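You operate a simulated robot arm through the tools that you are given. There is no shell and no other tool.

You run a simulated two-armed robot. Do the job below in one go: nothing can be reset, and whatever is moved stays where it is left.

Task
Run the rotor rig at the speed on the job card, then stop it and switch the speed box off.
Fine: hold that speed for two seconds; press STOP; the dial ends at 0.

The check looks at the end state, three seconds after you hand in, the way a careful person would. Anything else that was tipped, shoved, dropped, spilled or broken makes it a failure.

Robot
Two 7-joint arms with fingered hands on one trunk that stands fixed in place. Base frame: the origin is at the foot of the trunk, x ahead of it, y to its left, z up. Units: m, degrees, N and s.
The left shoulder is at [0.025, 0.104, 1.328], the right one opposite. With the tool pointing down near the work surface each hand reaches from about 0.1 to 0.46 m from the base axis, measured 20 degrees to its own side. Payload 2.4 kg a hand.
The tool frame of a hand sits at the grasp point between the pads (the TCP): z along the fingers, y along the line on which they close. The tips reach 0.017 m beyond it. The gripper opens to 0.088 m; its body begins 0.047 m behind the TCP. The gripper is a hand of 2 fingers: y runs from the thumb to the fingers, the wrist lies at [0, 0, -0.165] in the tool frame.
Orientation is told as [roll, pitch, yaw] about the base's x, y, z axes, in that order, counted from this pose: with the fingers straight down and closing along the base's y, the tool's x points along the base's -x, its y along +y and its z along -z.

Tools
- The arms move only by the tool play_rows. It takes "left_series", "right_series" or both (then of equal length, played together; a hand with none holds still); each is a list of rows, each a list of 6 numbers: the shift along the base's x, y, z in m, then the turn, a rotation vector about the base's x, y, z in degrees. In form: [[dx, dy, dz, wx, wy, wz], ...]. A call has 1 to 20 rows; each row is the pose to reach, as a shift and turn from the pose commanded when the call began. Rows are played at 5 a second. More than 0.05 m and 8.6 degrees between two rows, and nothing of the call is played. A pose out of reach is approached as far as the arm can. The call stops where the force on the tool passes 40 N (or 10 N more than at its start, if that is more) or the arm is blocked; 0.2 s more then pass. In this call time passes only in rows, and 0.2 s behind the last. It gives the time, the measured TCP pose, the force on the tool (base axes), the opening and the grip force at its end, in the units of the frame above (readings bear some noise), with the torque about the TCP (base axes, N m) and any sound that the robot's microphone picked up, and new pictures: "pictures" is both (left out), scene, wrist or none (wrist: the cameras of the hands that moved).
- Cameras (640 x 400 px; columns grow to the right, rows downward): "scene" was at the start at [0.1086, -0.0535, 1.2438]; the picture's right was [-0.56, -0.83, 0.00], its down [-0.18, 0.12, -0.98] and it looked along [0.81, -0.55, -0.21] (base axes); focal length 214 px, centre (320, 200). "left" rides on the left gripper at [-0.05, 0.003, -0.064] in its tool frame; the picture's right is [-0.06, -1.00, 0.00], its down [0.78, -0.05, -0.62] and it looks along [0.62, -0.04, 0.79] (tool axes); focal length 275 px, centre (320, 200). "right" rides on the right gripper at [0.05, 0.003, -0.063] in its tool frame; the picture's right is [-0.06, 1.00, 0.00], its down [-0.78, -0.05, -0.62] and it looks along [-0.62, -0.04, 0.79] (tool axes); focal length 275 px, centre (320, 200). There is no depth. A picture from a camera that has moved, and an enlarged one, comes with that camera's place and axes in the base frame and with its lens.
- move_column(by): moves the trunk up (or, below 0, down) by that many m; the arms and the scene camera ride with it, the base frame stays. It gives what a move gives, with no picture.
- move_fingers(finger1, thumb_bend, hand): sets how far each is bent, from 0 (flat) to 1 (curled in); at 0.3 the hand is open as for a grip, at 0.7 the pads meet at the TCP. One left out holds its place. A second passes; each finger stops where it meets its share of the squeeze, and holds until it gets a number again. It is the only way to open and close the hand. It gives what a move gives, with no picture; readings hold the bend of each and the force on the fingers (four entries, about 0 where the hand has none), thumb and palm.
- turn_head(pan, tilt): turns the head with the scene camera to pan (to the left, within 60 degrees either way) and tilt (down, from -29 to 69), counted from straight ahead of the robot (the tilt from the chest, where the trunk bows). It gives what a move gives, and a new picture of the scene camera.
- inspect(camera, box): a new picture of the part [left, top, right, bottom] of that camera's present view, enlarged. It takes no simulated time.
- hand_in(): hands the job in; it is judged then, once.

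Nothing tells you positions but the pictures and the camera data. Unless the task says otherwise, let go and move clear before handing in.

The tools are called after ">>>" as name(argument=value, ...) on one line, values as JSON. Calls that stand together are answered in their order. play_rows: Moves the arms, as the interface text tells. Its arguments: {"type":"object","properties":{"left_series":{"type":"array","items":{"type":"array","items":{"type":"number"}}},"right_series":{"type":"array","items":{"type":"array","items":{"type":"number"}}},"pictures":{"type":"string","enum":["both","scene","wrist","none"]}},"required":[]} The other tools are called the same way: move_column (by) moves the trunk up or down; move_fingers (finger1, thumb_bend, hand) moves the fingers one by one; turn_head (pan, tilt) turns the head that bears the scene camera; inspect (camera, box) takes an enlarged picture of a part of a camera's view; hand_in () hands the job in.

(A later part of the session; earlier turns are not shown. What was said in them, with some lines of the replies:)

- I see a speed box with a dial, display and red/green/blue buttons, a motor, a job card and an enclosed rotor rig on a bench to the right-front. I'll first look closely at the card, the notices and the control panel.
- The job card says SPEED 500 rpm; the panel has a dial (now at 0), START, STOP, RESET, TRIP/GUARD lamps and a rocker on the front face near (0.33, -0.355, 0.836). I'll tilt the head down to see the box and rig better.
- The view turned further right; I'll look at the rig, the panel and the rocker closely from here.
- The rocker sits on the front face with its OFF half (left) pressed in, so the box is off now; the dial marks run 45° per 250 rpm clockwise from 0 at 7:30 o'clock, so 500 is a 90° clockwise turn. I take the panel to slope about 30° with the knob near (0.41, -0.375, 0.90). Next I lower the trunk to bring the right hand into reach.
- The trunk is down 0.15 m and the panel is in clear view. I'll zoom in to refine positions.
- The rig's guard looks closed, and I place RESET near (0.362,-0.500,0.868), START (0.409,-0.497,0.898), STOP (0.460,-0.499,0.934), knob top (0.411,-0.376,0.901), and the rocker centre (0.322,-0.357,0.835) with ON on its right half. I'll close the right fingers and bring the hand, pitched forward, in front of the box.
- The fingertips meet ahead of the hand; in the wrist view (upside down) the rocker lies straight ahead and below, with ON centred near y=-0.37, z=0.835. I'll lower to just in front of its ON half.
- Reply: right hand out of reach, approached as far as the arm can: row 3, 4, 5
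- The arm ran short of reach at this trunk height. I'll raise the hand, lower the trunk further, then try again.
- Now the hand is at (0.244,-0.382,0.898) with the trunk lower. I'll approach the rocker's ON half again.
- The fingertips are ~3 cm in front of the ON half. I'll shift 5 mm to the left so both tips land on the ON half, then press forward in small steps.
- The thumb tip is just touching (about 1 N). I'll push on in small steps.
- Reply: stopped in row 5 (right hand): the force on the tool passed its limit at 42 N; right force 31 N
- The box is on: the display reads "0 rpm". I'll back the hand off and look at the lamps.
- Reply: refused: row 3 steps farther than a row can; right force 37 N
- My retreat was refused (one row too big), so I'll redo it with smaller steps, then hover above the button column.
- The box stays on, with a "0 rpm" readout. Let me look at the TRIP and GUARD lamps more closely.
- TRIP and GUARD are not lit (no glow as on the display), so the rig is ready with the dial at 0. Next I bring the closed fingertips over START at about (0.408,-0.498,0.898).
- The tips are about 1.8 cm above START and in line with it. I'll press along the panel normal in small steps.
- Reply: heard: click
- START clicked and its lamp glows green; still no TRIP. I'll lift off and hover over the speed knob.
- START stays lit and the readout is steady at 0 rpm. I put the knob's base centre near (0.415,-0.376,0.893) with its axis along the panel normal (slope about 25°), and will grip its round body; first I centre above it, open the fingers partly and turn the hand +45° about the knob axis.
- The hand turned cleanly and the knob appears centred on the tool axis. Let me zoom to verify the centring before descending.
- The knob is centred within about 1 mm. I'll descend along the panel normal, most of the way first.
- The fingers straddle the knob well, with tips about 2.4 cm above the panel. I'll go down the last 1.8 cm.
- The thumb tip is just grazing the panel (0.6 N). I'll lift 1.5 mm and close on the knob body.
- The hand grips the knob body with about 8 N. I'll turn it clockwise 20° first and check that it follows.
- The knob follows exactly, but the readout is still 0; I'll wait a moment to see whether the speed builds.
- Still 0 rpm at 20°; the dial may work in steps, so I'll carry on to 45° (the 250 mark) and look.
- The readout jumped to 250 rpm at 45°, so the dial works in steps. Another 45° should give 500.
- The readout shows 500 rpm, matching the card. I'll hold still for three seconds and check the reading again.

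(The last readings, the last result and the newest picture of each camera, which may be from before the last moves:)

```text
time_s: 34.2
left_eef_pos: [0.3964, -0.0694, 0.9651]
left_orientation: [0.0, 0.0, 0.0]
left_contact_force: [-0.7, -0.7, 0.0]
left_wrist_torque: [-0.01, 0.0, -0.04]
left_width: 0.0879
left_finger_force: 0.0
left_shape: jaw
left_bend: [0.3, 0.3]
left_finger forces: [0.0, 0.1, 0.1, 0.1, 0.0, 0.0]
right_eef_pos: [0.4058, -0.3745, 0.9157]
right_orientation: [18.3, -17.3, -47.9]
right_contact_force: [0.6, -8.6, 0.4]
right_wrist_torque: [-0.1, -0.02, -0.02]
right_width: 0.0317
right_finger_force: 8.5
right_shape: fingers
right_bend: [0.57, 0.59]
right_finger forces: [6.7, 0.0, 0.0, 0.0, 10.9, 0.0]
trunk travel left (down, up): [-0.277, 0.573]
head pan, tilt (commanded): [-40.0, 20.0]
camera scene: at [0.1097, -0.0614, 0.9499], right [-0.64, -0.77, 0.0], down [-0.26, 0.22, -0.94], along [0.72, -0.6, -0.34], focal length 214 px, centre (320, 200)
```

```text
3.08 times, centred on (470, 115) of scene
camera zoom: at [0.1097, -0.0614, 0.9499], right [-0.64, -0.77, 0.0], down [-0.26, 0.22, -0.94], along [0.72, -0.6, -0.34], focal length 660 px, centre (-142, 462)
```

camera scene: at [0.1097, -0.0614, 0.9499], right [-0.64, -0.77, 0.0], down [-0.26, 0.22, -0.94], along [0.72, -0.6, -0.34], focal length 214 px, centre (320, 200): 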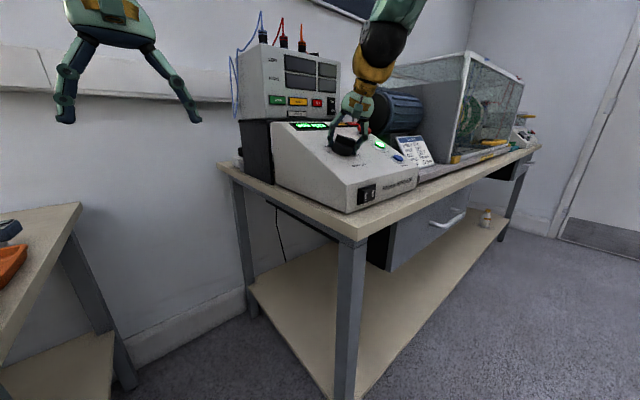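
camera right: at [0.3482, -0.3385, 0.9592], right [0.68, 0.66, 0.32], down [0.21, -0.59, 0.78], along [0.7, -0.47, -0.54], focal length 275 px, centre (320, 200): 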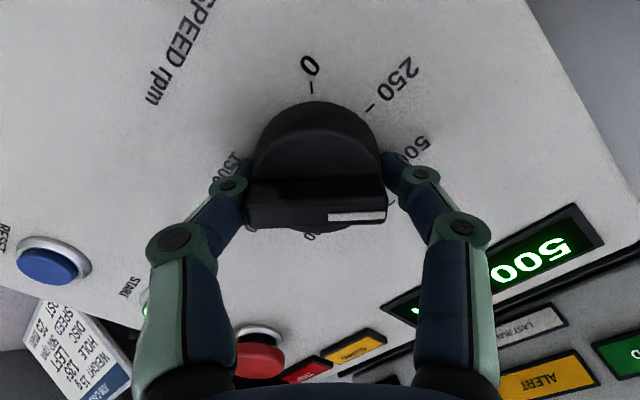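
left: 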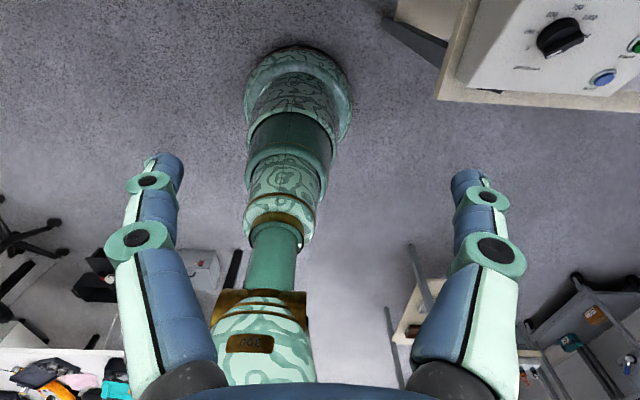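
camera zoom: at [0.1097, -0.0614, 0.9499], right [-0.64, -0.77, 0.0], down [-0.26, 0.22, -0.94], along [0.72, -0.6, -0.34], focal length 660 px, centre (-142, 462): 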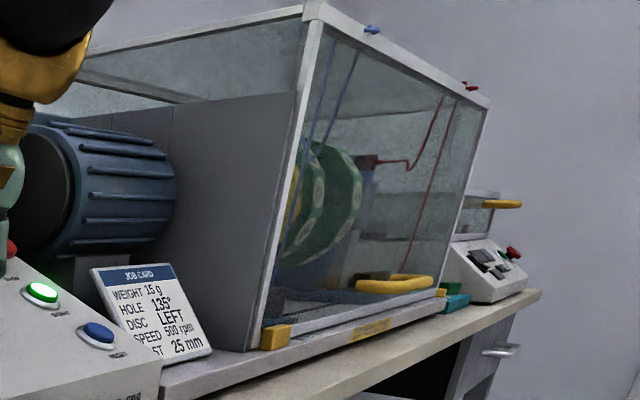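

500 rpm has held for over three seconds. Now I release the knob and lift clear, turning the hand back to face STOP.

>>> move_fingers(hand="right", finger1=0.4, thumb_bend=0.4)

>>> play_rows(right_series=[[-0.0042, 0, 0.0091, 0, 0, 0], [-0.0127, 0, 0.0272, 0, 0, 0], [-0.0254, 0, 0.0544, 0, 0, 0]])

>>> inspect(camera="scene", box=[290, 90, 400, 170])

```text
time_s: 35.2
left_eef_pos: [0.396, -0.0687, 0.9648]
left_orientation: [-0.1, 0.0, 0.1]
left_contact_force: [0.4, 1.5, 0.3]
left_wrist_torque: [-0.02, 0.01, -0.06]
left_width: 0.0879
left_finger_force: 0.1
left_shape: jaw
left_bend: [0.3, 0.3]
left_finger forces: [0.0, 0.1, 0.0, 0.0, 0.1, 0.0]
right_eef_pos: [0.4055, -0.3758, 0.9153]
right_orientation: [18.1, -17.3, -48.0]
right_contact_force: [0.5, -1.1, -0.4]
right_wrist_torque: [0.03, 0.03, 0.02]
right_width: 0.0613
right_finger_force: 0.1
right_shape: fingers
right_bend: [0.4, 0.4]
right_finger forces: [0.0, 0.1, 0.0, 0.0, 0.0, 0.0]
trunk travel left (down, up): [-0.277, 0.573]
head pan, tilt (commanded): [-40.0, 20.0]
```

```text
time_s: 36.0
left_eef_pos: [0.3961, -0.0701, 0.9664]
left_orientation: [-0.1, -0.1, 0.1]
left_contact_force: [0.2, 0.3, -0.9]
left_wrist_torque: [0.01, -0.02, 0.01]
left_width: 0.0879
left_finger_force: 0.1
left_shape: jaw
left_bend: [0.3, 0.3]
left_finger forces: [0.1, 0.0, 0.1, 0.0, 0.0, 0.0]
right_eef_pos: [0.3793, -0.3741, 0.9695]
right_orientation: [18.3, -17.3, -47.9]
right_contact_force: [0.2, -0.1, 0.6]
right_wrist_torque: [0.04, -0.02, 0.02]
right_width: 0.0614
right_finger_force: 0.1
right_shape: fingers
right_bend: [0.4, 0.4]
right_finger forces: [0.0, 0.1, 0.0, 0.0, 0.1, 0.1]
trunk travel left (down, up): [-0.277, 0.573]
head pan, tilt (commanded): [-40.0, 20.0]
camera scene: at [0.1096, -0.0608, 0.95], right [-0.64, -0.77, 0.0], down [-0.26, 0.22, -0.94], along [0.72, -0.6, -0.34], focal length 214 px, centre (320, 200)
camera right: at [0.3228, -0.3375, 1.0136], right [0.68, 0.66, 0.32], down [0.21, -0.59, 0.78], along [0.7, -0.47, -0.54], focal length 275 px, centre (320, 200)
```

scene: 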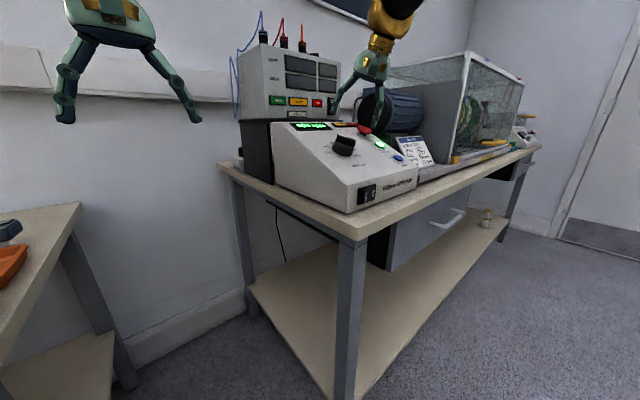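
right: 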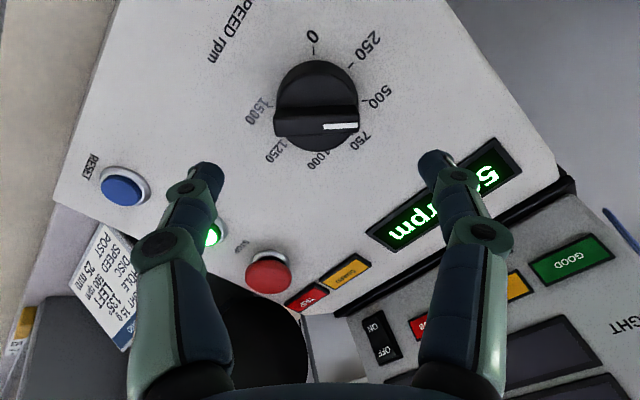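

```text
5.00 times, centred on (345, 130) of scene
camera zoom: at [0.1096, -0.0608, 0.95], right [-0.64, -0.77, 0.0], down [-0.26, 0.22, -0.94], along [0.72, -0.6, -0.34], focal length 1072 px, centre (195, 550)
```

zoom: 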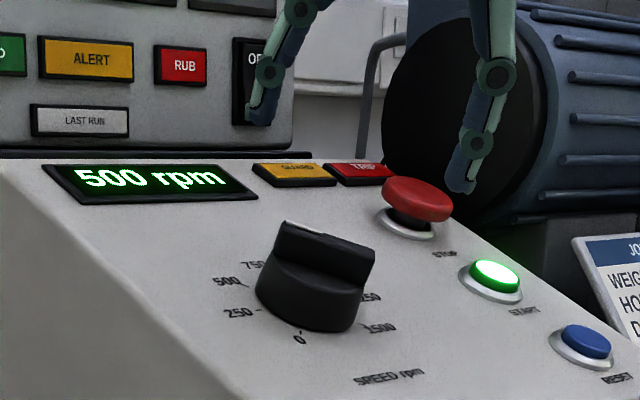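

The dial stays at 500 on its own, and the display confirms 500 rpm. I'll close the fingers and move over STOP at about (0.457,-0.499,0.931).

>>> move_fingers(hand="right", finger1=0.7, thumb_bend=0.7)

>>> play_rows(right_series=[[0.009, -0.021, 0.012, -3.17, 0, 6.8], [0.018, -0.042, 0.018, -6.34, 0, 13.6], [0.027, -0.063, 0.02, -9.51, 0, 20.4], [0.036, -0.084, 0.02, -12.68, 0, 27.2], [0.045, -0.105, 0.018, -15.85, 0, 34.0], [0.054, -0.125, 0.0135, -19.02, 0, 40.8]])

>>> inspect(camera="right", box=[200, 60, 440, 210])

>>> inspect(camera="scene", box=[300, 70, 420, 170])

```text
time_s: 37.0
left_eef_pos: [0.3956, -0.0693, 0.9645]
left_orientation: [0.0, 0.0, 0.1]
left_contact_force: [-0.4, -0.3, 1.3]
left_wrist_torque: [0.0, 0.01, 0.01]
left_width: 0.0878
left_finger_force: 0.2
left_shape: jaw
left_bend: [0.3, 0.3]
left_finger forces: [0.0, 0.0, 0.0, 0.0, 0.1, 0.0]
right_eef_pos: [0.3803, -0.3745, 0.9686]
right_orientation: [18.2, -17.3, -48.0]
right_contact_force: [0.0, -0.2, 0.1]
right_wrist_torque: [-0.03, 0.0, 0.06]
right_width: 0.0
right_finger_force: 0.1
right_shape: fingers
right_bend: [0.7, 0.7]
right_finger forces: [0.1, 0.0, 0.1, 0.0, 0.0, 0.0]
trunk travel left (down, up): [-0.277, 0.573]
head pan, tilt (commanded): [-40.0, 20.0]
```

```text
time_s: 38.5
left_eef_pos: [0.3952, -0.0704, 0.966]
left_orientation: [0.0, 0.1, 0.1]
left_contact_force: [-0.3, -0.2, 0.5]
left_wrist_torque: [0.01, 0.0, 0.0]
left_width: 0.0881
left_finger_force: 0.0
left_shape: jaw
left_bend: [0.3, 0.3]
left_finger forces: [0.1, 0.0, 0.1, 0.0, 0.0, 0.1]
right_eef_pos: [0.435, -0.4996, 0.9846]
right_orientation: [0.0, -25.0, -0.2]
right_contact_force: [-0.1, 0.6, 0.2]
right_wrist_torque: [0.01, -0.02, 0.01]
right_width: 0.0001
right_finger_force: 0.0
right_shape: fingers
right_bend: [0.7, 0.7]
right_finger forces: [0.0, 0.0, 0.1, 0.1, 0.0, 0.0]
trunk travel left (down, up): [-0.277, 0.573]
head pan, tilt (commanded): [-40.0, 20.0]
camera scene: at [0.1097, -0.0608, 0.95], right [-0.64, -0.77, 0.0], down [-0.26, 0.22, -0.94], along [0.72, -0.6, -0.34], focal length 214 px, centre (320, 200)
camera right: at [0.3615, -0.4973, 1.0204], right [0.06, 1.0, 0.03], down [0.45, -0.05, 0.89], along [0.89, -0.04, -0.45], focal length 275 px, centre (320, 200)
```

scene: 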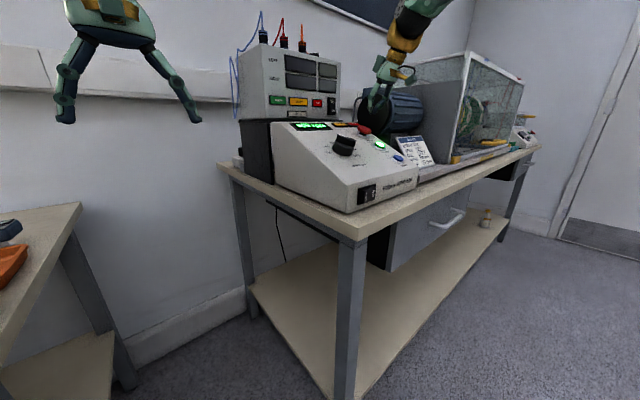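
right: 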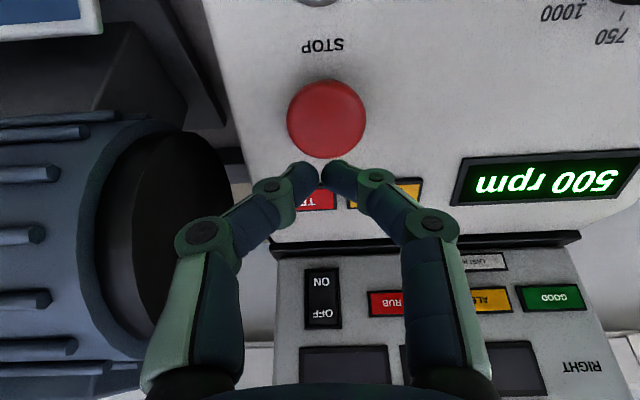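

```text
2.67 times, centred on (320, 135) of right
camera zoom: at [0.3615, -0.4973, 1.0204], right [0.06, 1.0, 0.03], down [0.45, -0.05, 0.89], along [0.89, -0.04, -0.45], focal length 734 px, centre (320, 373)
```

zoom: 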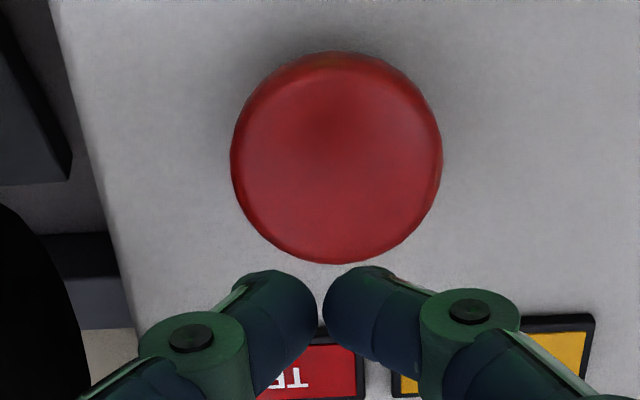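

```text
4.00 times, centred on (360, 120) of scene
camera zoom: at [0.1097, -0.0608, 0.95], right [-0.64, -0.77, 0.0], down [-0.26, 0.22, -0.94], along [0.72, -0.6, -0.34], focal length 858 px, centre (160, 520)
```

zoom: 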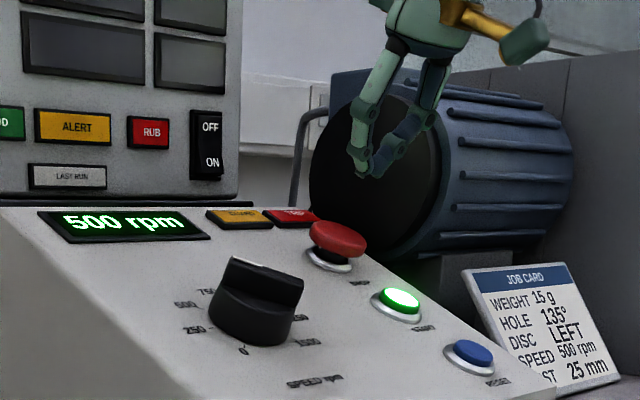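

STOP sits directly under the tips, about 4 cm away. I'll move in and press in small steps.

>>> play_rows(right_series=[[0.006, 0.002, -0.019, 0, 0, 0], [0.012, 0.002, -0.032, 0, 0, 0], [0.014, 0.002, -0.0364, 0, 0, 0], [0.0153, 0.002, -0.0392, 0, 0, 0], [0.0166, 0.002, -0.0419, 0, 0, 0]], pictures="wrist")

>>> inspect(camera="scene", box=[300, 70, 420, 170])

```text
time_s: 39.6
left_eef_pos: [0.3931, -0.0685, 0.9662]
left_orientation: [-0.1, -0.2, 0.0]
left_contact_force: [-0.5, -0.7, -0.4]
left_wrist_torque: [0.0, -0.02, 0.02]
left_width: 0.0877
left_finger_force: 0.1
left_shape: jaw
left_bend: [0.3, 0.3]
left_finger forces: [0.0, 0.0, 0.0, 0.0, 0.0, 0.1]
right_eef_pos: [0.4487, -0.4975, 0.9451]
right_orientation: [-0.2, -25.3, -0.2]
right_contact_force: [-8.1, -3.5, 24.9]
right_wrist_torque: [-0.15, -0.05, -0.02]
right_width: 0.0
right_finger_force: 13.5
right_shape: fingers
right_bend: [0.72, 0.71]
right_finger forces: [7.7, 0.0, 0.0, 0.0, 18.5, 0.0]
trunk travel left (down, up): [-0.277, 0.573]
head pan, tilt (commanded): [-40.0, 20.0]
heard: click
camera right: at [0.3761, -0.4943, 0.9814], right [0.06, 1.0, 0.02], down [0.44, -0.05, 0.9], along [0.89, -0.04, -0.45], focal length 275 px, centre (320, 200)
```

right: 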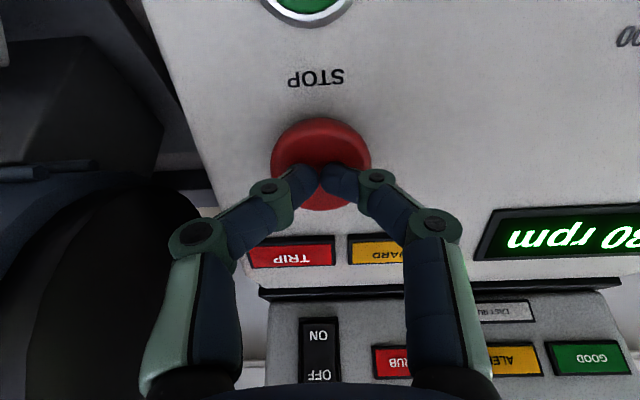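

```text
4.00 times, centred on (360, 120) of scene
camera zoom: at [0.1074, -0.0598, 0.9506], right [-0.64, -0.77, 0.0], down [-0.26, 0.22, -0.94], along [0.72, -0.6, -0.34], focal length 858 px, centre (160, 520)
```

zoom: 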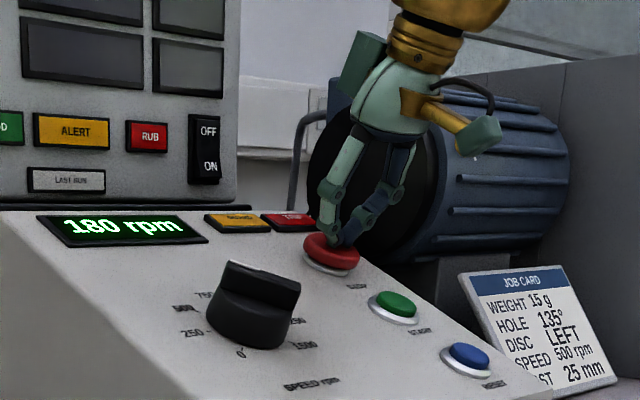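

STOP clicked: the START lamp went out and the speed is falling (180 rpm and dropping). I'll lift off and go back over the knob with the hand turned -45° to bring the dial back to 0.

>>> play_rows(right_series=[[-0.0085, 0, 0.018, 0, 0, 0], [-0.019, 0, 0.041, 0, 0, 0], [-0.028, 0.021, 0.05, 3.17, 0, -6.8], [-0.037, 0.042, 0.05, 6.34, 0, -13.6], [-0.046, 0.063, 0.048, 9.51, 0, -20.4], [-0.055, 0.084, 0.043, 12.68, 0, -27.2], [-0.064, 0.105, 0.035, 15.85, 0, -34.0], [-0.0723, 0.1236, 0.0268, 19.02, 0, -40.8]], pictures="none")

>>> move_fingers(hand="right", finger1=0.4, thumb_bend=0.4)

>>> inspect(camera="right", box=[160, 30, 480, 230])

>>> inspect(camera="scene", box=[300, 70, 420, 170])

```text
time_s: 41.5
left_eef_pos: [0.3965, -0.0692, 0.9648]
left_orientation: [0.0, -0.1, 0.2]
left_contact_force: [-0.3, 0.0, -0.2]
left_wrist_torque: [0.02, 0.01, 0.01]
left_width: 0.0879
left_finger_force: 0.1
left_shape: jaw
left_bend: [0.3, 0.3]
left_finger forces: [0.1, 0.0, 0.0, 0.1, 0.0, 0.0]
right_eef_pos: [0.3785, -0.3736, 0.9672]
right_orientation: [18.2, -17.3, -48.1]
right_contact_force: [1.0, -0.7, -0.2]
right_wrist_torque: [0.01, 0.02, 0.0]
right_width: 0.0
right_finger_force: 0.1
right_shape: fingers
right_bend: [0.7, 0.7]
right_finger forces: [0.0, 0.1, 0.1, 0.1, 0.0, 0.0]
trunk travel left (down, up): [-0.277, 0.573]
head pan, tilt (commanded): [-40.0, 20.0]
```

```text
time_s: 42.5
left_eef_pos: [0.396, -0.0696, 0.9652]
left_orientation: [0.0, 0.0, 0.1]
left_contact_force: [-0.7, -1.0, 0.1]
left_wrist_torque: [-0.01, -0.01, -0.01]
left_width: 0.0877
left_finger_force: 0.1
left_shape: jaw
left_bend: [0.3, 0.3]
left_finger forces: [0.0, 0.0, 0.0, 0.0, 0.0, 0.0]
right_eef_pos: [0.3775, -0.3745, 0.9663]
right_orientation: [18.2, -17.3, -48.0]
right_contact_force: [0.3, 0.2, -1.3]
right_wrist_torque: [0.0, -0.02, 0.01]
right_width: 0.0614
right_finger_force: 0.0
right_shape: fingers
right_bend: [0.4, 0.4]
right_finger forces: [0.1, 0.1, 0.1, 0.1, 0.1, 0.1]
trunk travel left (down, up): [-0.277, 0.573]
head pan, tilt (commanded): [-40.0, 20.0]
```

```text
2.00 times, centred on (320, 130) of right
camera zoom: at [0.321, -0.3375, 1.0113], right [0.68, 0.66, 0.32], down [0.21, -0.59, 0.78], along [0.7, -0.47, -0.54], focal length 551 px, centre (320, 340)
```

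zoom: 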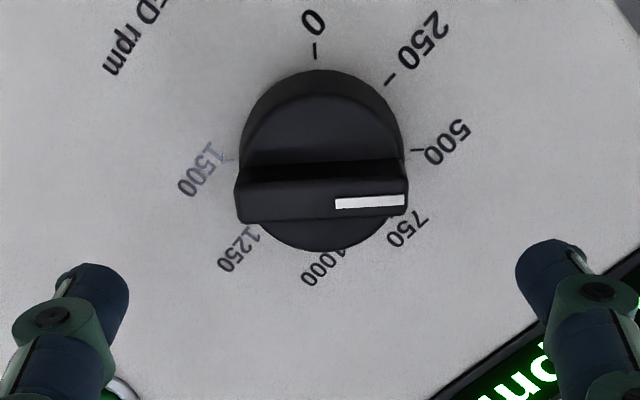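

```text
4.00 times, centred on (360, 120) of scene
camera zoom: at [0.1097, -0.0607, 0.95], right [-0.64, -0.77, 0.0], down [-0.26, 0.22, -0.94], along [0.72, -0.6, -0.34], focal length 858 px, centre (160, 520)
```

zoom: 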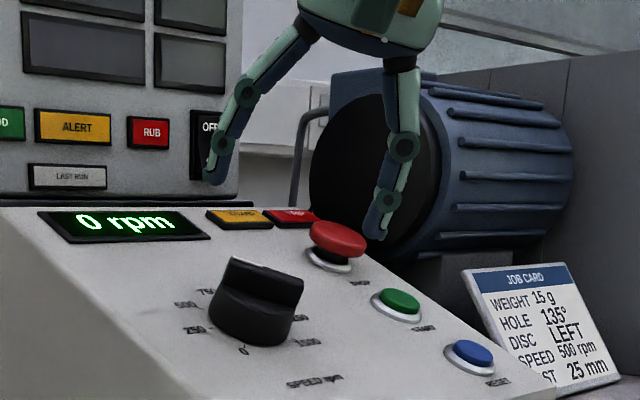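

The rig is at 0 rpm and STOP has sprung back; the dial still points to 500. I'll descend on the knob with a small centring correction and grip it.

>>> play_rows(right_series=[[0.0095, -0.0015, -0.017, 0, 0, 0], [0.018, -0.0015, -0.034, 0, 0, 0], [0.0225, -0.0015, -0.0435, 0, 0, 0], [0.0267, -0.0015, -0.0515, 0, 0, 0]], pictures="wrist")

>>> inspect(camera="right", box=[160, 80, 480, 280])

```text
time_s: 43.5
left_eef_pos: [0.3969, -0.0687, 0.9656]
left_orientation: [0.0, 0.0, 0.1]
left_contact_force: [0.5, -0.2, 0.4]
left_wrist_torque: [0.02, 0.0, -0.06]
left_width: 0.0878
left_finger_force: 0.1
left_shape: jaw
left_bend: [0.3, 0.3]
left_finger forces: [0.0, 0.1, 0.1, 0.0, 0.0, 0.0]
right_eef_pos: [0.4049, -0.3747, 0.9153]
right_orientation: [18.3, -17.3, -48.0]
right_contact_force: [0.1, -0.3, 0.3]
right_wrist_torque: [0.03, -0.01, 0.03]
right_width: 0.0614
right_finger_force: 0.1
right_shape: fingers
right_bend: [0.4, 0.4]
right_finger forces: [0.0, 0.0, 0.0, 0.0, 0.0, 0.1]
trunk travel left (down, up): [-0.277, 0.573]
head pan, tilt (commanded): [-40.0, 20.0]
camera right: at [0.3475, -0.3388, 0.96], right [0.68, 0.66, 0.32], down [0.21, -0.59, 0.78], along [0.7, -0.47, -0.54], focal length 275 px, centre (320, 200)
```

right: 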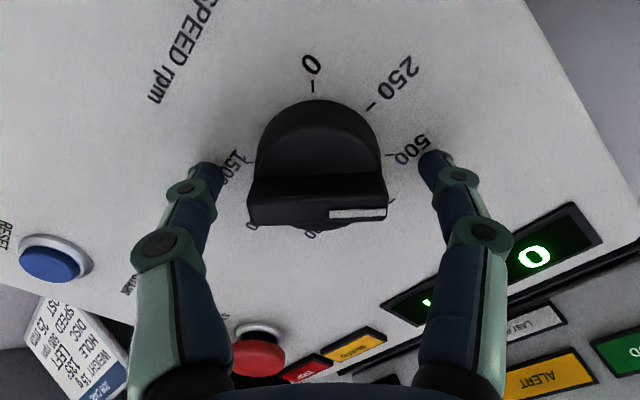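

```text
2.00 times, centred on (320, 180) of right
camera zoom: at [0.3475, -0.3388, 0.96], right [0.68, 0.66, 0.32], down [0.21, -0.59, 0.78], along [0.7, -0.47, -0.54], focal length 551 px, centre (320, 240)
```

zoom: 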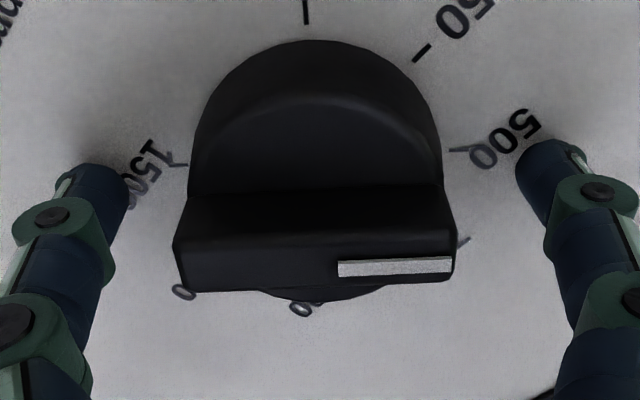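

The fingers straddle the knob, well centred. I close on it and turn counter-clockwise 90° back to 0.

>>> move_fingers(hand="right", finger1=0.7, thumb_bend=0.7)

>>> play_rows(right_series=[[0, 0, 0, -2.11, 0, 4.53], [0, 0, 0, -4.23, 0, 9.06], [0, 0, 0, -6.34, 0, 13.59], [0, 0, 0, -8.45, 0, 18.13], [0, 0, 0, -10.56, 0, 22.66], [0, 0, 0, -12.68, 0, 27.19], [0, 0, 0, -14.79, 0, 31.72], [0, 0, 0, -16.9, 0, 36.25], [0, 0, 0, -19.02, 0, 40.78], [0, 0, 0, -21.13, 0, 45.32], [0, 0, 0, -23.24, 0, 49.85], [0, 0, 0, -25.36, 0, 54.38], [0, 0, 0, -27.47, 0, 58.91], [0, 0, 0, -29.58, 0, 63.44], [0, 0, 0, -31.7, 0, 67.97], [0, 0, 0, -33.81, 0, 72.5], [0, 0, 0, -35.92, 0, 77.04], [0, 0, 0, -38.03, 0, 81.57]], pictures="wrist")

>>> inspect(camera="scene", box=[290, 90, 400, 170])

>>> inspect(camera="right", box=[160, 80, 480, 280])

```text
time_s: 44.5
left_eef_pos: [0.3965, -0.0699, 0.9652]
left_orientation: [0.1, 0.0, 0.1]
left_contact_force: [0.3, -0.3, -0.5]
left_wrist_torque: [0.0, 0.01, 0.02]
left_width: 0.0877
left_finger_force: 0.0
left_shape: jaw
left_bend: [0.3, 0.3]
left_finger forces: [0.0, 0.0, 0.1, 0.0, 0.1, 0.0]
right_eef_pos: [0.4049, -0.3765, 0.9165]
right_orientation: [18.2, -17.3, -48.0]
right_contact_force: [-0.5, -2.5, -1.5]
right_wrist_torque: [-0.01, 0.03, -0.01]
right_width: 0.0317
right_finger_force: 7.8
right_shape: fingers
right_bend: [0.55, 0.59]
right_finger forces: [6.2, 0.0, 0.0, 0.1, 8.6, 0.0]
trunk travel left (down, up): [-0.277, 0.573]
head pan, tilt (commanded): [-40.0, 20.0]
```

```text
time_s: 48.2
left_eef_pos: [0.3957, -0.0692, 0.9648]
left_orientation: [0.0, 0.0, 0.1]
left_contact_force: [-0.6, 0.0, 1.1]
left_wrist_torque: [-0.01, -0.03, 0.0]
left_width: 0.0878
left_finger_force: 0.0
left_shape: jaw
left_bend: [0.3, 0.3]
left_finger forces: [0.1, 0.0, 0.1, 0.0, 0.0, 0.0]
right_eef_pos: [0.4055, -0.3746, 0.9159]
right_orientation: [-18.2, -17.5, 47.7]
right_contact_force: [1.8, 1.3, -2.6]
right_wrist_torque: [0.03, -0.01, -0.01]
right_width: 0.0313
right_finger_force: 7.7
right_shape: fingers
right_bend: [0.54, 0.6]
right_finger forces: [7.5, 0.1, 0.0, 0.0, 6.7, 0.0]
trunk travel left (down, up): [-0.277, 0.573]
head pan, tilt (commanded): [-40.0, 20.0]
camera right: at [0.3438, -0.4087, 0.9587], right [-0.6, 0.75, -0.28], down [0.27, 0.52, 0.81], along [0.75, 0.41, -0.52], focal length 275 px, centre (320, 200)
```

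right: 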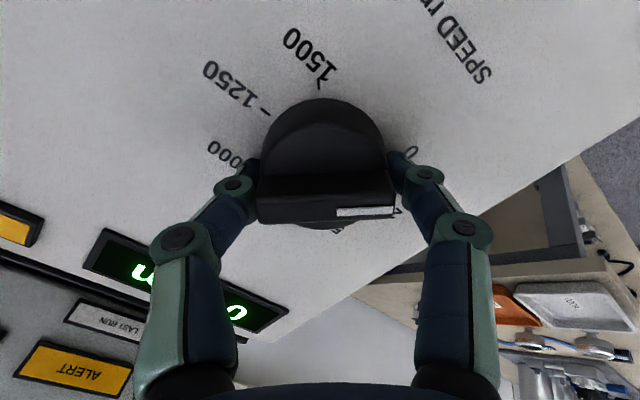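

```text
5.00 times, centred on (345, 130) of scene
camera zoom: at [0.1099, -0.0607, 0.95], right [-0.64, -0.77, 0.0], down [-0.26, 0.22, -0.94], along [0.72, -0.6, -0.34], focal length 1072 px, centre (195, 550)
```

zoom: 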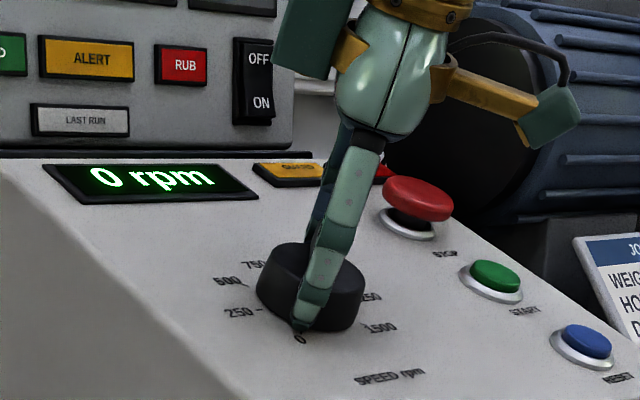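

```text
2.00 times, centred on (320, 180) of right
camera zoom: at [0.3438, -0.4087, 0.9587], right [-0.6, 0.75, -0.28], down [0.27, 0.52, 0.81], along [0.75, 0.41, -0.52], focal length 551 px, centre (320, 240)
```

zoom: 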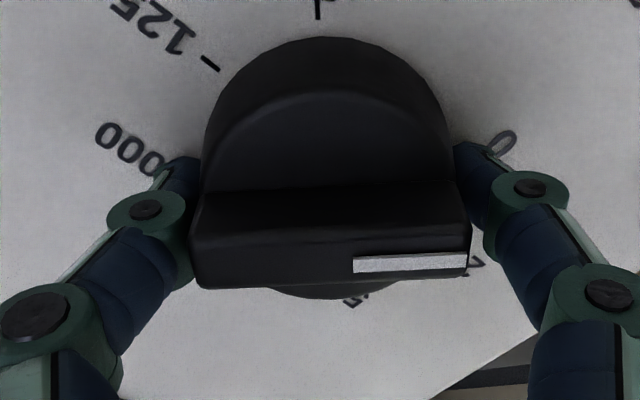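

The knob appears back at its original 0 position. I'll open the fingers, lift off and verify the pointer.

>>> move_fingers(hand="right", finger1=0.4, thumb_bend=0.4)

>>> play_rows(right_series=[[-0.0042, 0, 0.0091, 0, 0, 0], [-0.0127, 0, 0.0272, 0, 0, 0], [-0.0254, 0, 0.0544, 0, 0, 0], [-0.0313, 0, 0.0671, 0, 0, 0]], pictures="wrist")

>>> inspect(camera="right", box=[240, 30, 400, 130])

>>> inspect(camera="scene", box=[290, 90, 400, 170])

```text
time_s: 49.2
left_eef_pos: [0.396, -0.069, 0.9656]
left_orientation: [0.0, 0.0, 0.1]
left_contact_force: [0.2, 0.4, 0.4]
left_wrist_torque: [-0.03, -0.01, -0.01]
left_width: 0.0879
left_finger_force: 0.0
left_shape: jaw
left_bend: [0.3, 0.3]
left_finger forces: [0.0, 0.0, 0.1, 0.0, 0.0, 0.0]
right_eef_pos: [0.4048, -0.3756, 0.918]
right_orientation: [-18.2, -17.4, 47.5]
right_contact_force: [-0.2, 0.2, -0.1]
right_wrist_torque: [0.01, 0.02, 0.04]
right_width: 0.0614
right_finger_force: 0.1
right_shape: fingers
right_bend: [0.4, 0.4]
right_finger forces: [0.1, 0.0, 0.1, 0.1, 0.0, 0.0]
trunk travel left (down, up): [-0.277, 0.573]
head pan, tilt (commanded): [-40.0, 20.0]
```

```text
time_s: 50.2
left_eef_pos: [0.3968, -0.0694, 0.9661]
left_orientation: [0.0, 0.0, 0.0]
left_contact_force: [-0.6, -0.2, 0.6]
left_wrist_torque: [0.0, 0.01, 0.03]
left_width: 0.0881
left_finger_force: 0.1
left_shape: jaw
left_bend: [0.3, 0.3]
left_finger forces: [0.0, 0.0, 0.0, 0.1, 0.0, 0.0]
right_eef_pos: [0.3723, -0.3753, 0.9838]
right_orientation: [-18.2, -17.4, 47.6]
right_contact_force: [-0.3, -0.4, 0.3]
right_wrist_torque: [0.04, 0.01, -0.03]
right_width: 0.0614
right_finger_force: 0.1
right_shape: fingers
right_bend: [0.4, 0.4]
right_finger forces: [0.0, 0.0, 0.0, 0.0, 0.1, 0.0]
trunk travel left (down, up): [-0.277, 0.573]
head pan, tilt (commanded): [-40.0, 20.0]
camera right: at [0.3121, -0.409, 1.0255], right [-0.6, 0.75, -0.28], down [0.27, 0.52, 0.81], along [0.75, 0.41, -0.52], focal length 275 px, centre (320, 200)
```

right: 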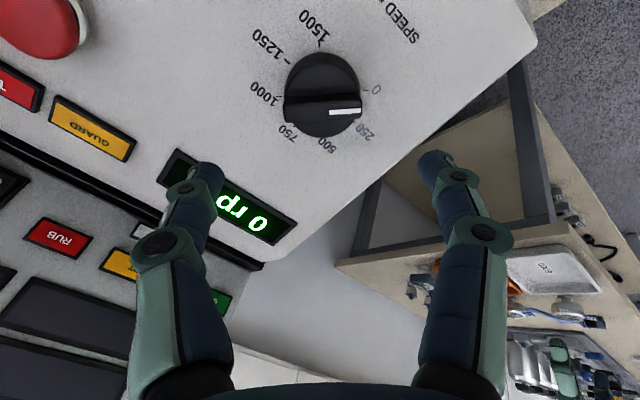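

```text
4.00 times, centred on (320, 80) of right
camera zoom: at [0.3121, -0.409, 1.0255], right [-0.6, 0.75, -0.28], down [0.27, 0.52, 0.81], along [0.75, 0.41, -0.52], focal length 1101 px, centre (320, 680)
```

zoom: 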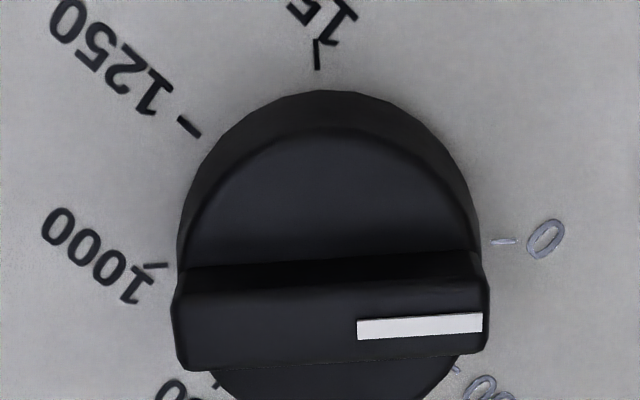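

```text
5.00 times, centred on (345, 130) of scene
camera zoom: at [0.1096, -0.0607, 0.95], right [-0.64, -0.77, 0.0], down [-0.26, 0.22, -0.94], along [0.72, -0.6, -0.34], focal length 1072 px, centre (195, 550)
```

zoom: 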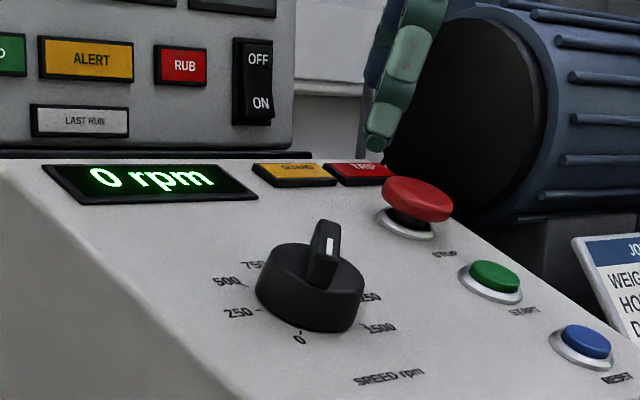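

The pointer lines up with the 0 mark, the display reads 0 rpm, and START is out. Next I retreat, close the fingers and set up in front of the rocker's OFF half (left, around y=-0.346).

>>> play_rows(right_series=[[-0.0167, 0.0025, 0.003, 3.17, 0, -6.8], [-0.0333, 0.005, 0.006, 6.34, 0, -13.6], [-0.05, 0.0075, 0.008, 9.51, 0, -20.4], [-0.0667, 0.01, 0.01, 12.68, 0, -27.2], [-0.0833, 0.0125, 0.01, 15.85, 0, -34.0], [-0.1, 0.015, 0.01, 19.02, 0, -40.8]], pictures="none")

>>> move_fingers(hand="right", finger1=0.7, thumb_bend=0.7)

>>> play_rows(right_series=[[-0.01, 0.005, -0.03, 0, -6.7, 0], [-0.02, 0.01, -0.05, 0, -13.3, 0], [-0.02, 0.014, -0.065, 0, -20, 0]])

```text
time_s: 51.6
left_eef_pos: [0.3959, -0.069, 0.9658]
left_orientation: [0.0, 0.0, 0.1]
left_contact_force: [0.4, -0.8, 0.2]
left_wrist_torque: [0.01, 0.0, 0.02]
left_width: 0.0877
left_finger_force: 0.0
left_shape: jaw
left_bend: [0.3, 0.3]
left_finger forces: [0.1, 0.1, 0.0, 0.0, 0.0, 0.0]
right_eef_pos: [0.2743, -0.3605, 0.9935]
right_orientation: [0.2, -24.9, -0.3]
right_contact_force: [0.6, -0.1, 0.1]
right_wrist_torque: [-0.03, 0.02, -0.01]
right_width: 0.0614
right_finger_force: 0.1
right_shape: fingers
right_bend: [0.4, 0.4]
right_finger forces: [0.0, 0.0, 0.1, 0.1, 0.0, 0.0]
trunk travel left (down, up): [-0.277, 0.573]
head pan, tilt (commanded): [-40.0, 20.0]
```

```text
time_s: 52.6
left_eef_pos: [0.3966, -0.0688, 0.9653]
left_orientation: [0.0, 0.0, 0.1]
left_contact_force: [-0.3, -0.2, 0.2]
left_wrist_torque: [0.01, -0.03, -0.01]
left_width: 0.0878
left_finger_force: 0.0
left_shape: jaw
left_bend: [0.3, 0.3]
left_finger forces: [0.0, 0.0, 0.1, 0.0, 0.1, 0.1]
right_eef_pos: [0.2741, -0.3612, 0.9935]
right_orientation: [0.0, -25.0, -0.3]
right_contact_force: [0.3, 0.1, 0.3]
right_wrist_torque: [-0.01, -0.01, 0.01]
right_width: 0.0
right_finger_force: 0.0
right_shape: fingers
right_bend: [0.7, 0.7]
right_finger forces: [0.0, 0.0, 0.1, 0.1, 0.1, 0.0]
trunk travel left (down, up): [-0.277, 0.573]
head pan, tilt (commanded): [-40.0, 20.0]
```

```text
time_s: 53.5
left_eef_pos: [0.396, -0.0695, 0.9651]
left_orientation: [0.0, 0.0, 0.1]
left_contact_force: [-0.4, -0.3, -0.2]
left_wrist_torque: [0.03, 0.02, -0.02]
left_width: 0.0879
left_finger_force: 0.0
left_shape: jaw
left_bend: [0.3, 0.3]
left_finger forces: [0.0, 0.1, 0.0, 0.1, 0.0, 0.0]
right_eef_pos: [0.2605, -0.3616, 0.9282]
right_orientation: [0.2, -45.0, -0.4]
right_contact_force: [-0.2, 1.3, -0.1]
right_wrist_torque: [-0.02, 0.0, -0.03]
right_width: 0.0001
right_finger_force: 0.0
right_shape: fingers
right_bend: [0.7, 0.7]
right_finger forces: [0.1, 0.0, 0.1, 0.1, 0.0, 0.0]
right hand out of reach, approached as far as the arm can: row 2, 3
trunk travel left (down, up): [-0.277, 0.573]
head pan, tilt (commanded): [-40.0, 20.0]
camera scene: at [0.1098, -0.0609, 0.9499], right [-0.64, -0.77, 0.0], down [-0.26, 0.22, -0.94], along [0.72, -0.6, -0.34], focal length 214 px, centre (320, 200)
camera right: at [0.1801, -0.3595, 0.9388], right [0.05, 1.0, 0.05], down [0.12, -0.05, 0.99], along [0.99, -0.04, -0.12], focal length 275 px, centre (320, 200)
```

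scene: 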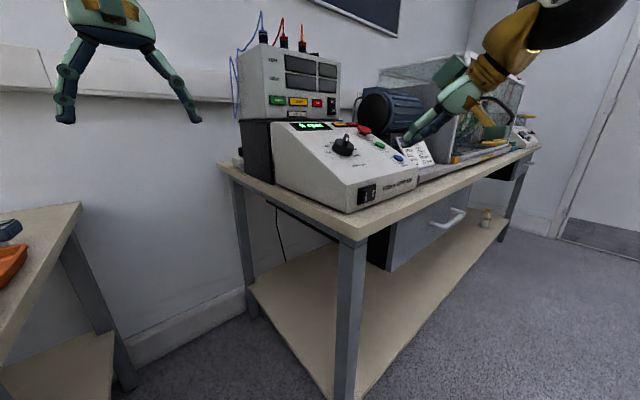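
right: 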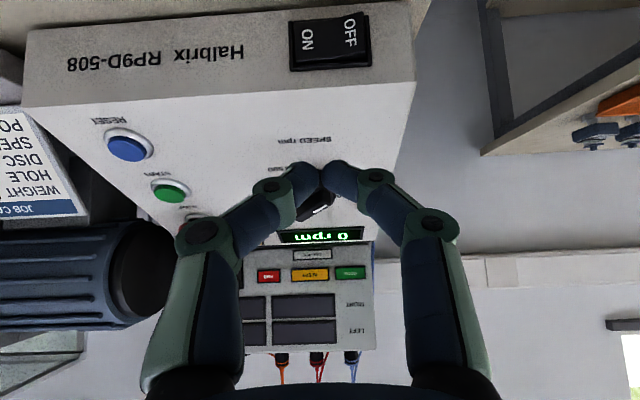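

The hand is slightly limited close to the body, but the target is farther out. I'll move forward and down toward the OFF half, keeping about 1.5 cm of standoff.

>>> play_rows(right_series=[[0.012, 0.005, -0.02, 0, 0, 0], [0.02, 0.01, -0.04, 0, 0, 0], [0.024, 0.0156, -0.06, 0, 0, 0], [0.024, 0.0156, -0.078, 0, 0, 0]])

>>> inspect(camera="right", box=[200, 60, 460, 220])

>>> inspect(camera="scene", box=[310, 110, 450, 220])

```text
time_s: 54.5
left_eef_pos: [0.3954, -0.0693, 0.9657]
left_orientation: [0.1, 0.0, 0.1]
left_contact_force: [0.2, 0.7, -0.7]
left_wrist_torque: [-0.03, 0.04, -0.02]
left_width: 0.088
left_finger_force: 0.1
left_shape: jaw
left_bend: [0.3, 0.3]
left_finger forces: [0.0, 0.0, 0.0, 0.0, 0.0, 0.0]
right_eef_pos: [0.2859, -0.3463, 0.8517]
right_orientation: [0.2, -45.0, -0.3]
right_contact_force: [0.5, 0.2, 0.3]
right_wrist_torque: [0.0, -0.03, 0.04]
right_width: 0.0002
right_finger_force: 0.1
right_shape: fingers
right_bend: [0.7, 0.7]
right_finger forces: [0.1, 0.0, 0.0, 0.0, 0.0, 0.0]
trunk travel left (down, up): [-0.277, 0.573]
head pan, tilt (commanded): [-40.0, 20.0]
camera scene: at [0.1096, -0.0608, 0.95], right [-0.64, -0.77, 0.0], down [-0.26, 0.22, -0.94], along [0.72, -0.6, -0.34], focal length 214 px, centre (320, 200)
camera right: at [0.2039, -0.3443, 0.8607], right [0.05, 1.0, 0.05], down [0.12, -0.05, 0.99], along [0.99, -0.04, -0.12], focal length 275 px, centre (320, 200)
```

scene: 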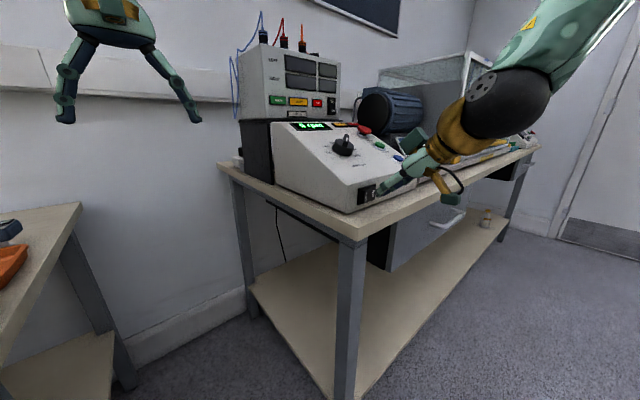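
right: 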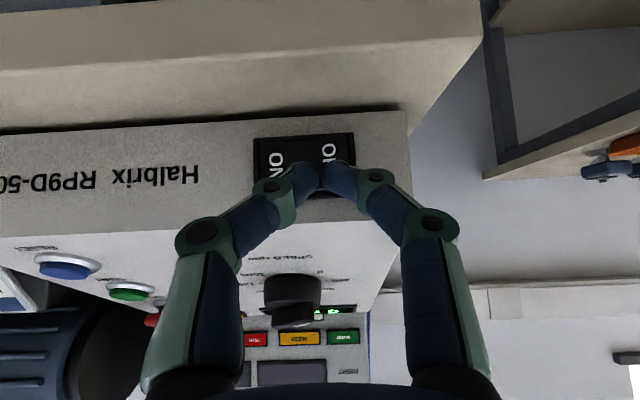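

```text
2.46 times, centred on (330, 140) of right
camera zoom: at [0.2039, -0.3443, 0.8607], right [0.05, 1.0, 0.05], down [0.12, -0.05, 0.99], along [0.99, -0.04, -0.12], focal length 678 px, centre (295, 348)
```

zoom: 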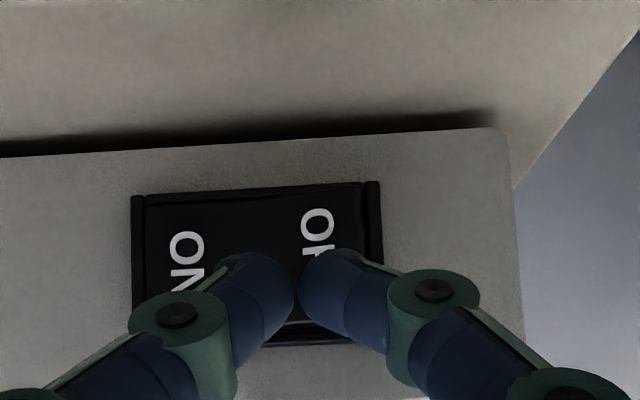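

```text
3.64 times, centred on (380, 165) of scene
camera zoom: at [0.1096, -0.0608, 0.95], right [-0.64, -0.77, 0.0], down [-0.26, 0.22, -0.94], along [0.72, -0.6, -0.34], focal length 780 px, centre (102, 327)
```

zoom: 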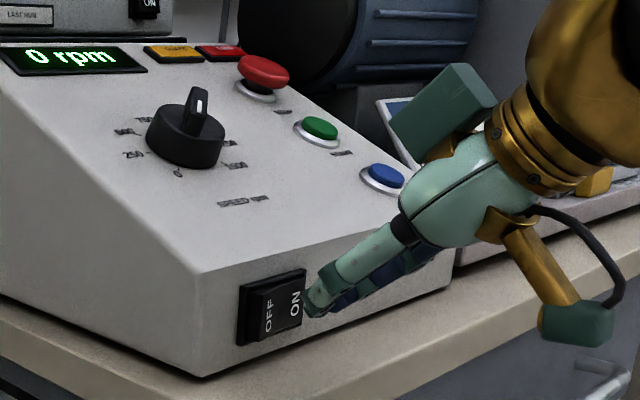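

Both tips are just in front of the rocker; I'll shift 4 mm left so they press on the OFF half, then push forward in small steps.

>>> play_rows(right_series=[[0.006, 0.004, -0.001, 0, 0, 0], [0.014, 0.004, -0.001, 0, 0, 0], [0.018, 0.004, -0.001, 0, 0, 0], [0.021, 0.004, -0.001, 0, 0, 0], [0.023, 0.004, -0.001, 0, 0, 0], [0.025, 0.004, -0.001, 0, 0, 0]], pictures="wrist")

>>> inspect(camera="scene", box=[290, 110, 430, 220])

```text
time_s: 55.9
left_eef_pos: [0.3949, -0.0695, 0.9661]
left_orientation: [0.0, 0.0, 0.0]
left_contact_force: [0.6, -0.2, 0.3]
left_wrist_torque: [0.01, -0.02, 0.0]
left_width: 0.0878
left_finger_force: 0.0
left_shape: jaw
left_bend: [0.3, 0.3]
left_finger forces: [0.0, 0.1, 0.1, 0.0, 0.0, 0.1]
right_eef_pos: [0.3077, -0.3435, 0.8494]
right_orientation: [0.2, -44.9, -0.5]
right_contact_force: [-12.9, -2.4, -2.5]
right_wrist_torque: [-0.03, 0.18, -0.15]
right_width: 0.0
right_finger_force: 7.1
right_shape: fingers
right_bend: [0.7, 0.71]
right_finger forces: [0.0, 0.0, 0.0, 0.0, 13.4, 0.1]
trunk travel left (down, up): [-0.277, 0.573]
head pan, tilt (commanded): [-40.0, 20.0]
camera right: at [0.2273, -0.3406, 0.8594], right [0.05, 1.0, 0.05], down [0.12, -0.05, 0.99], along [0.99, -0.04, -0.12], focal length 275 px, centre (320, 200)
```

right: 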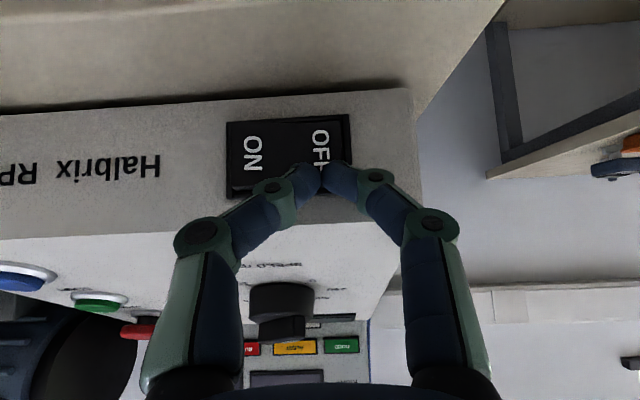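

```text
3.64 times, centred on (360, 165) of scene
camera zoom: at [0.1084, -0.0611, 0.9501], right [-0.64, -0.77, 0.0], down [-0.26, 0.22, -0.94], along [0.72, -0.6, -0.34], focal length 780 px, centre (174, 327)
```

zoom: 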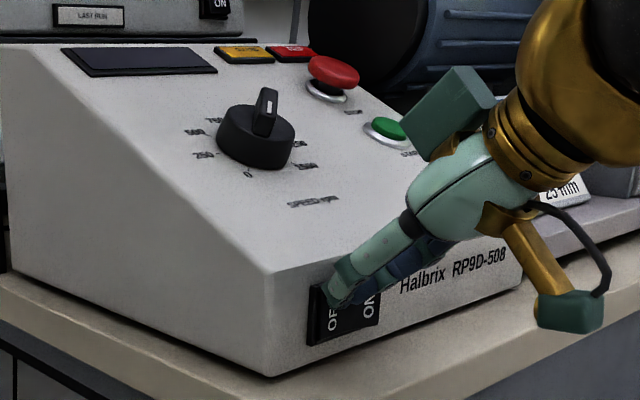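

The display went dark: the box is off. I'll back the hand away and check the rocker, dial and everything else.

>>> play_rows(right_series=[[-0.015, 0, 0.0, 0, 0, 0], [-0.022, -0.01, 0.015, 0, 0, 0], [-0.022, -0.025, 0.045, 0, 0, 0], [-0.03, -0.04, 0.085, 0, 5, 0], [-0.03, -0.06, 0.12, 0, 10, 0], [-0.03, -0.08, 0.15, 0, 17, 0], [-0.03, -0.09, 0.19, 0, 25, 0]])

>>> inspect(camera="scene", box=[270, 100, 430, 220])

>>> inspect(camera="scene", box=[340, 170, 410, 220])

```text
time_s: 57.5
left_eef_pos: [0.395, -0.069, 0.966]
left_orientation: [0.0, 0.1, 0.0]
left_contact_force: [-0.6, -0.1, -0.2]
left_wrist_torque: [-0.01, -0.03, 0.03]
left_width: 0.0877
left_finger_force: 0.1
left_shape: jaw
left_bend: [0.3, 0.3]
left_finger forces: [0.1, 0.0, 0.0, 0.1, 0.0, 0.1]
right_eef_pos: [0.2804, -0.4335, 1.041]
right_orientation: [-0.2, -19.9, -0.4]
right_contact_force: [0.3, -0.3, 0.2]
right_wrist_torque: [0.01, 0.0, 0.02]
right_width: 0.0
right_finger_force: 0.0
right_shape: fingers
right_bend: [0.7, 0.7]
right_finger forces: [0.1, 0.1, 0.0, 0.0, 0.0, 0.0]
trunk travel left (down, up): [-0.277, 0.573]
head pan, tilt (commanded): [-40.0, 20.0]
camera scene: at [0.1097, -0.0607, 0.95], right [-0.64, -0.77, 0.0], down [-0.26, 0.22, -0.94], along [0.72, -0.6, -0.34], focal length 214 px, centre (320, 200)
camera right: at [0.2116, -0.4303, 1.084], right [0.06, 1.0, 0.02], down [0.53, -0.05, 0.85], along [0.85, -0.04, -0.53], focal length 275 px, centre (320, 200)
```

scene: 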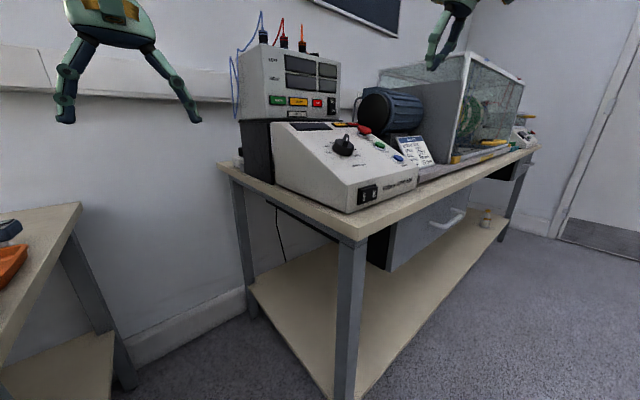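
right: 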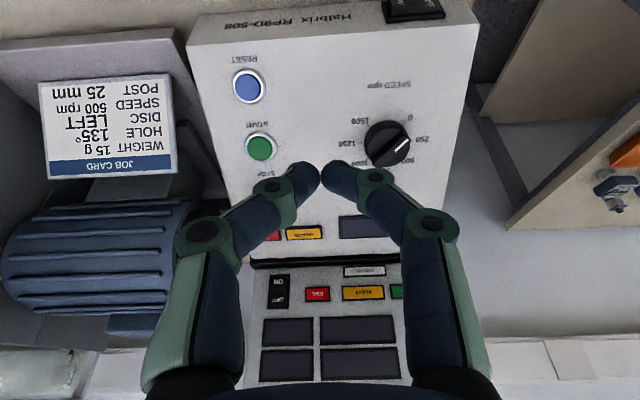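

```text
3.33 times, centred on (350, 160) of scene
camera zoom: at [0.1097, -0.0607, 0.95], right [-0.64, -0.77, 0.0], down [-0.26, 0.22, -0.94], along [0.72, -0.6, -0.34], focal length 715 px, centre (220, 333)
```

zoom: 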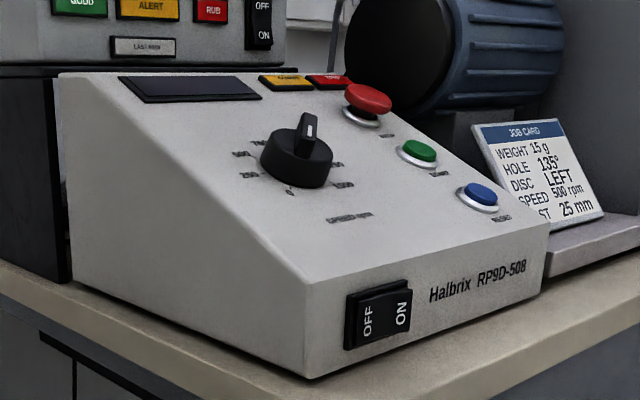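

```text
8.00 times, centred on (375, 195) of scene
camera zoom: at [0.1097, -0.0607, 0.95], right [-0.64, -0.77, 0.0], down [-0.26, 0.22, -0.94], along [0.72, -0.6, -0.34], focal length 1716 px, centre (-120, 240)
```

zoom: 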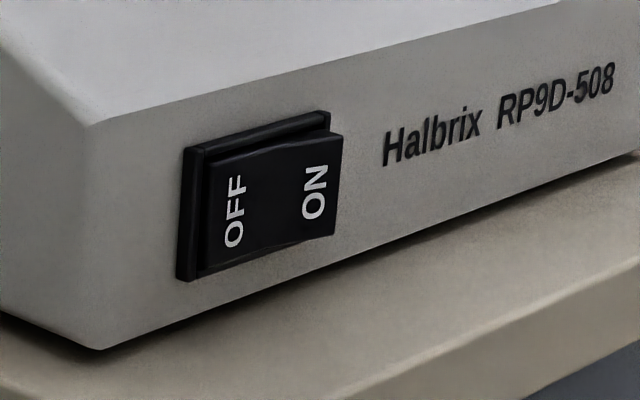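

The rocker is at OFF, the display is dark and the dial points at 0. The box, card and rig are where they were, and both hands are clear. The rig ran at 500 rpm for well over two seconds before I pressed STOP, so I'm handing in.

>>> hand_in()

```text
The job is handed in.
```

The rotor rig ran at the card's speed, 500 rpm, and I handed the job in. I can't see the judge's result.

- **Run:** I switched the box on, pressed START with the dial at 0, then turned the dial to 500. The display read 500 rpm for about seven seconds.
- **Stop:** I pressed STOP at that speed. The START lamp went out, and the display fell to 0 rpm.
- **Switch-off:** I turned the dial back to 0 and pressed the rocker to OFF. The display went dark.

In the last pictures the box, job card and rig looked undisturbed. Both hands were clear of them.
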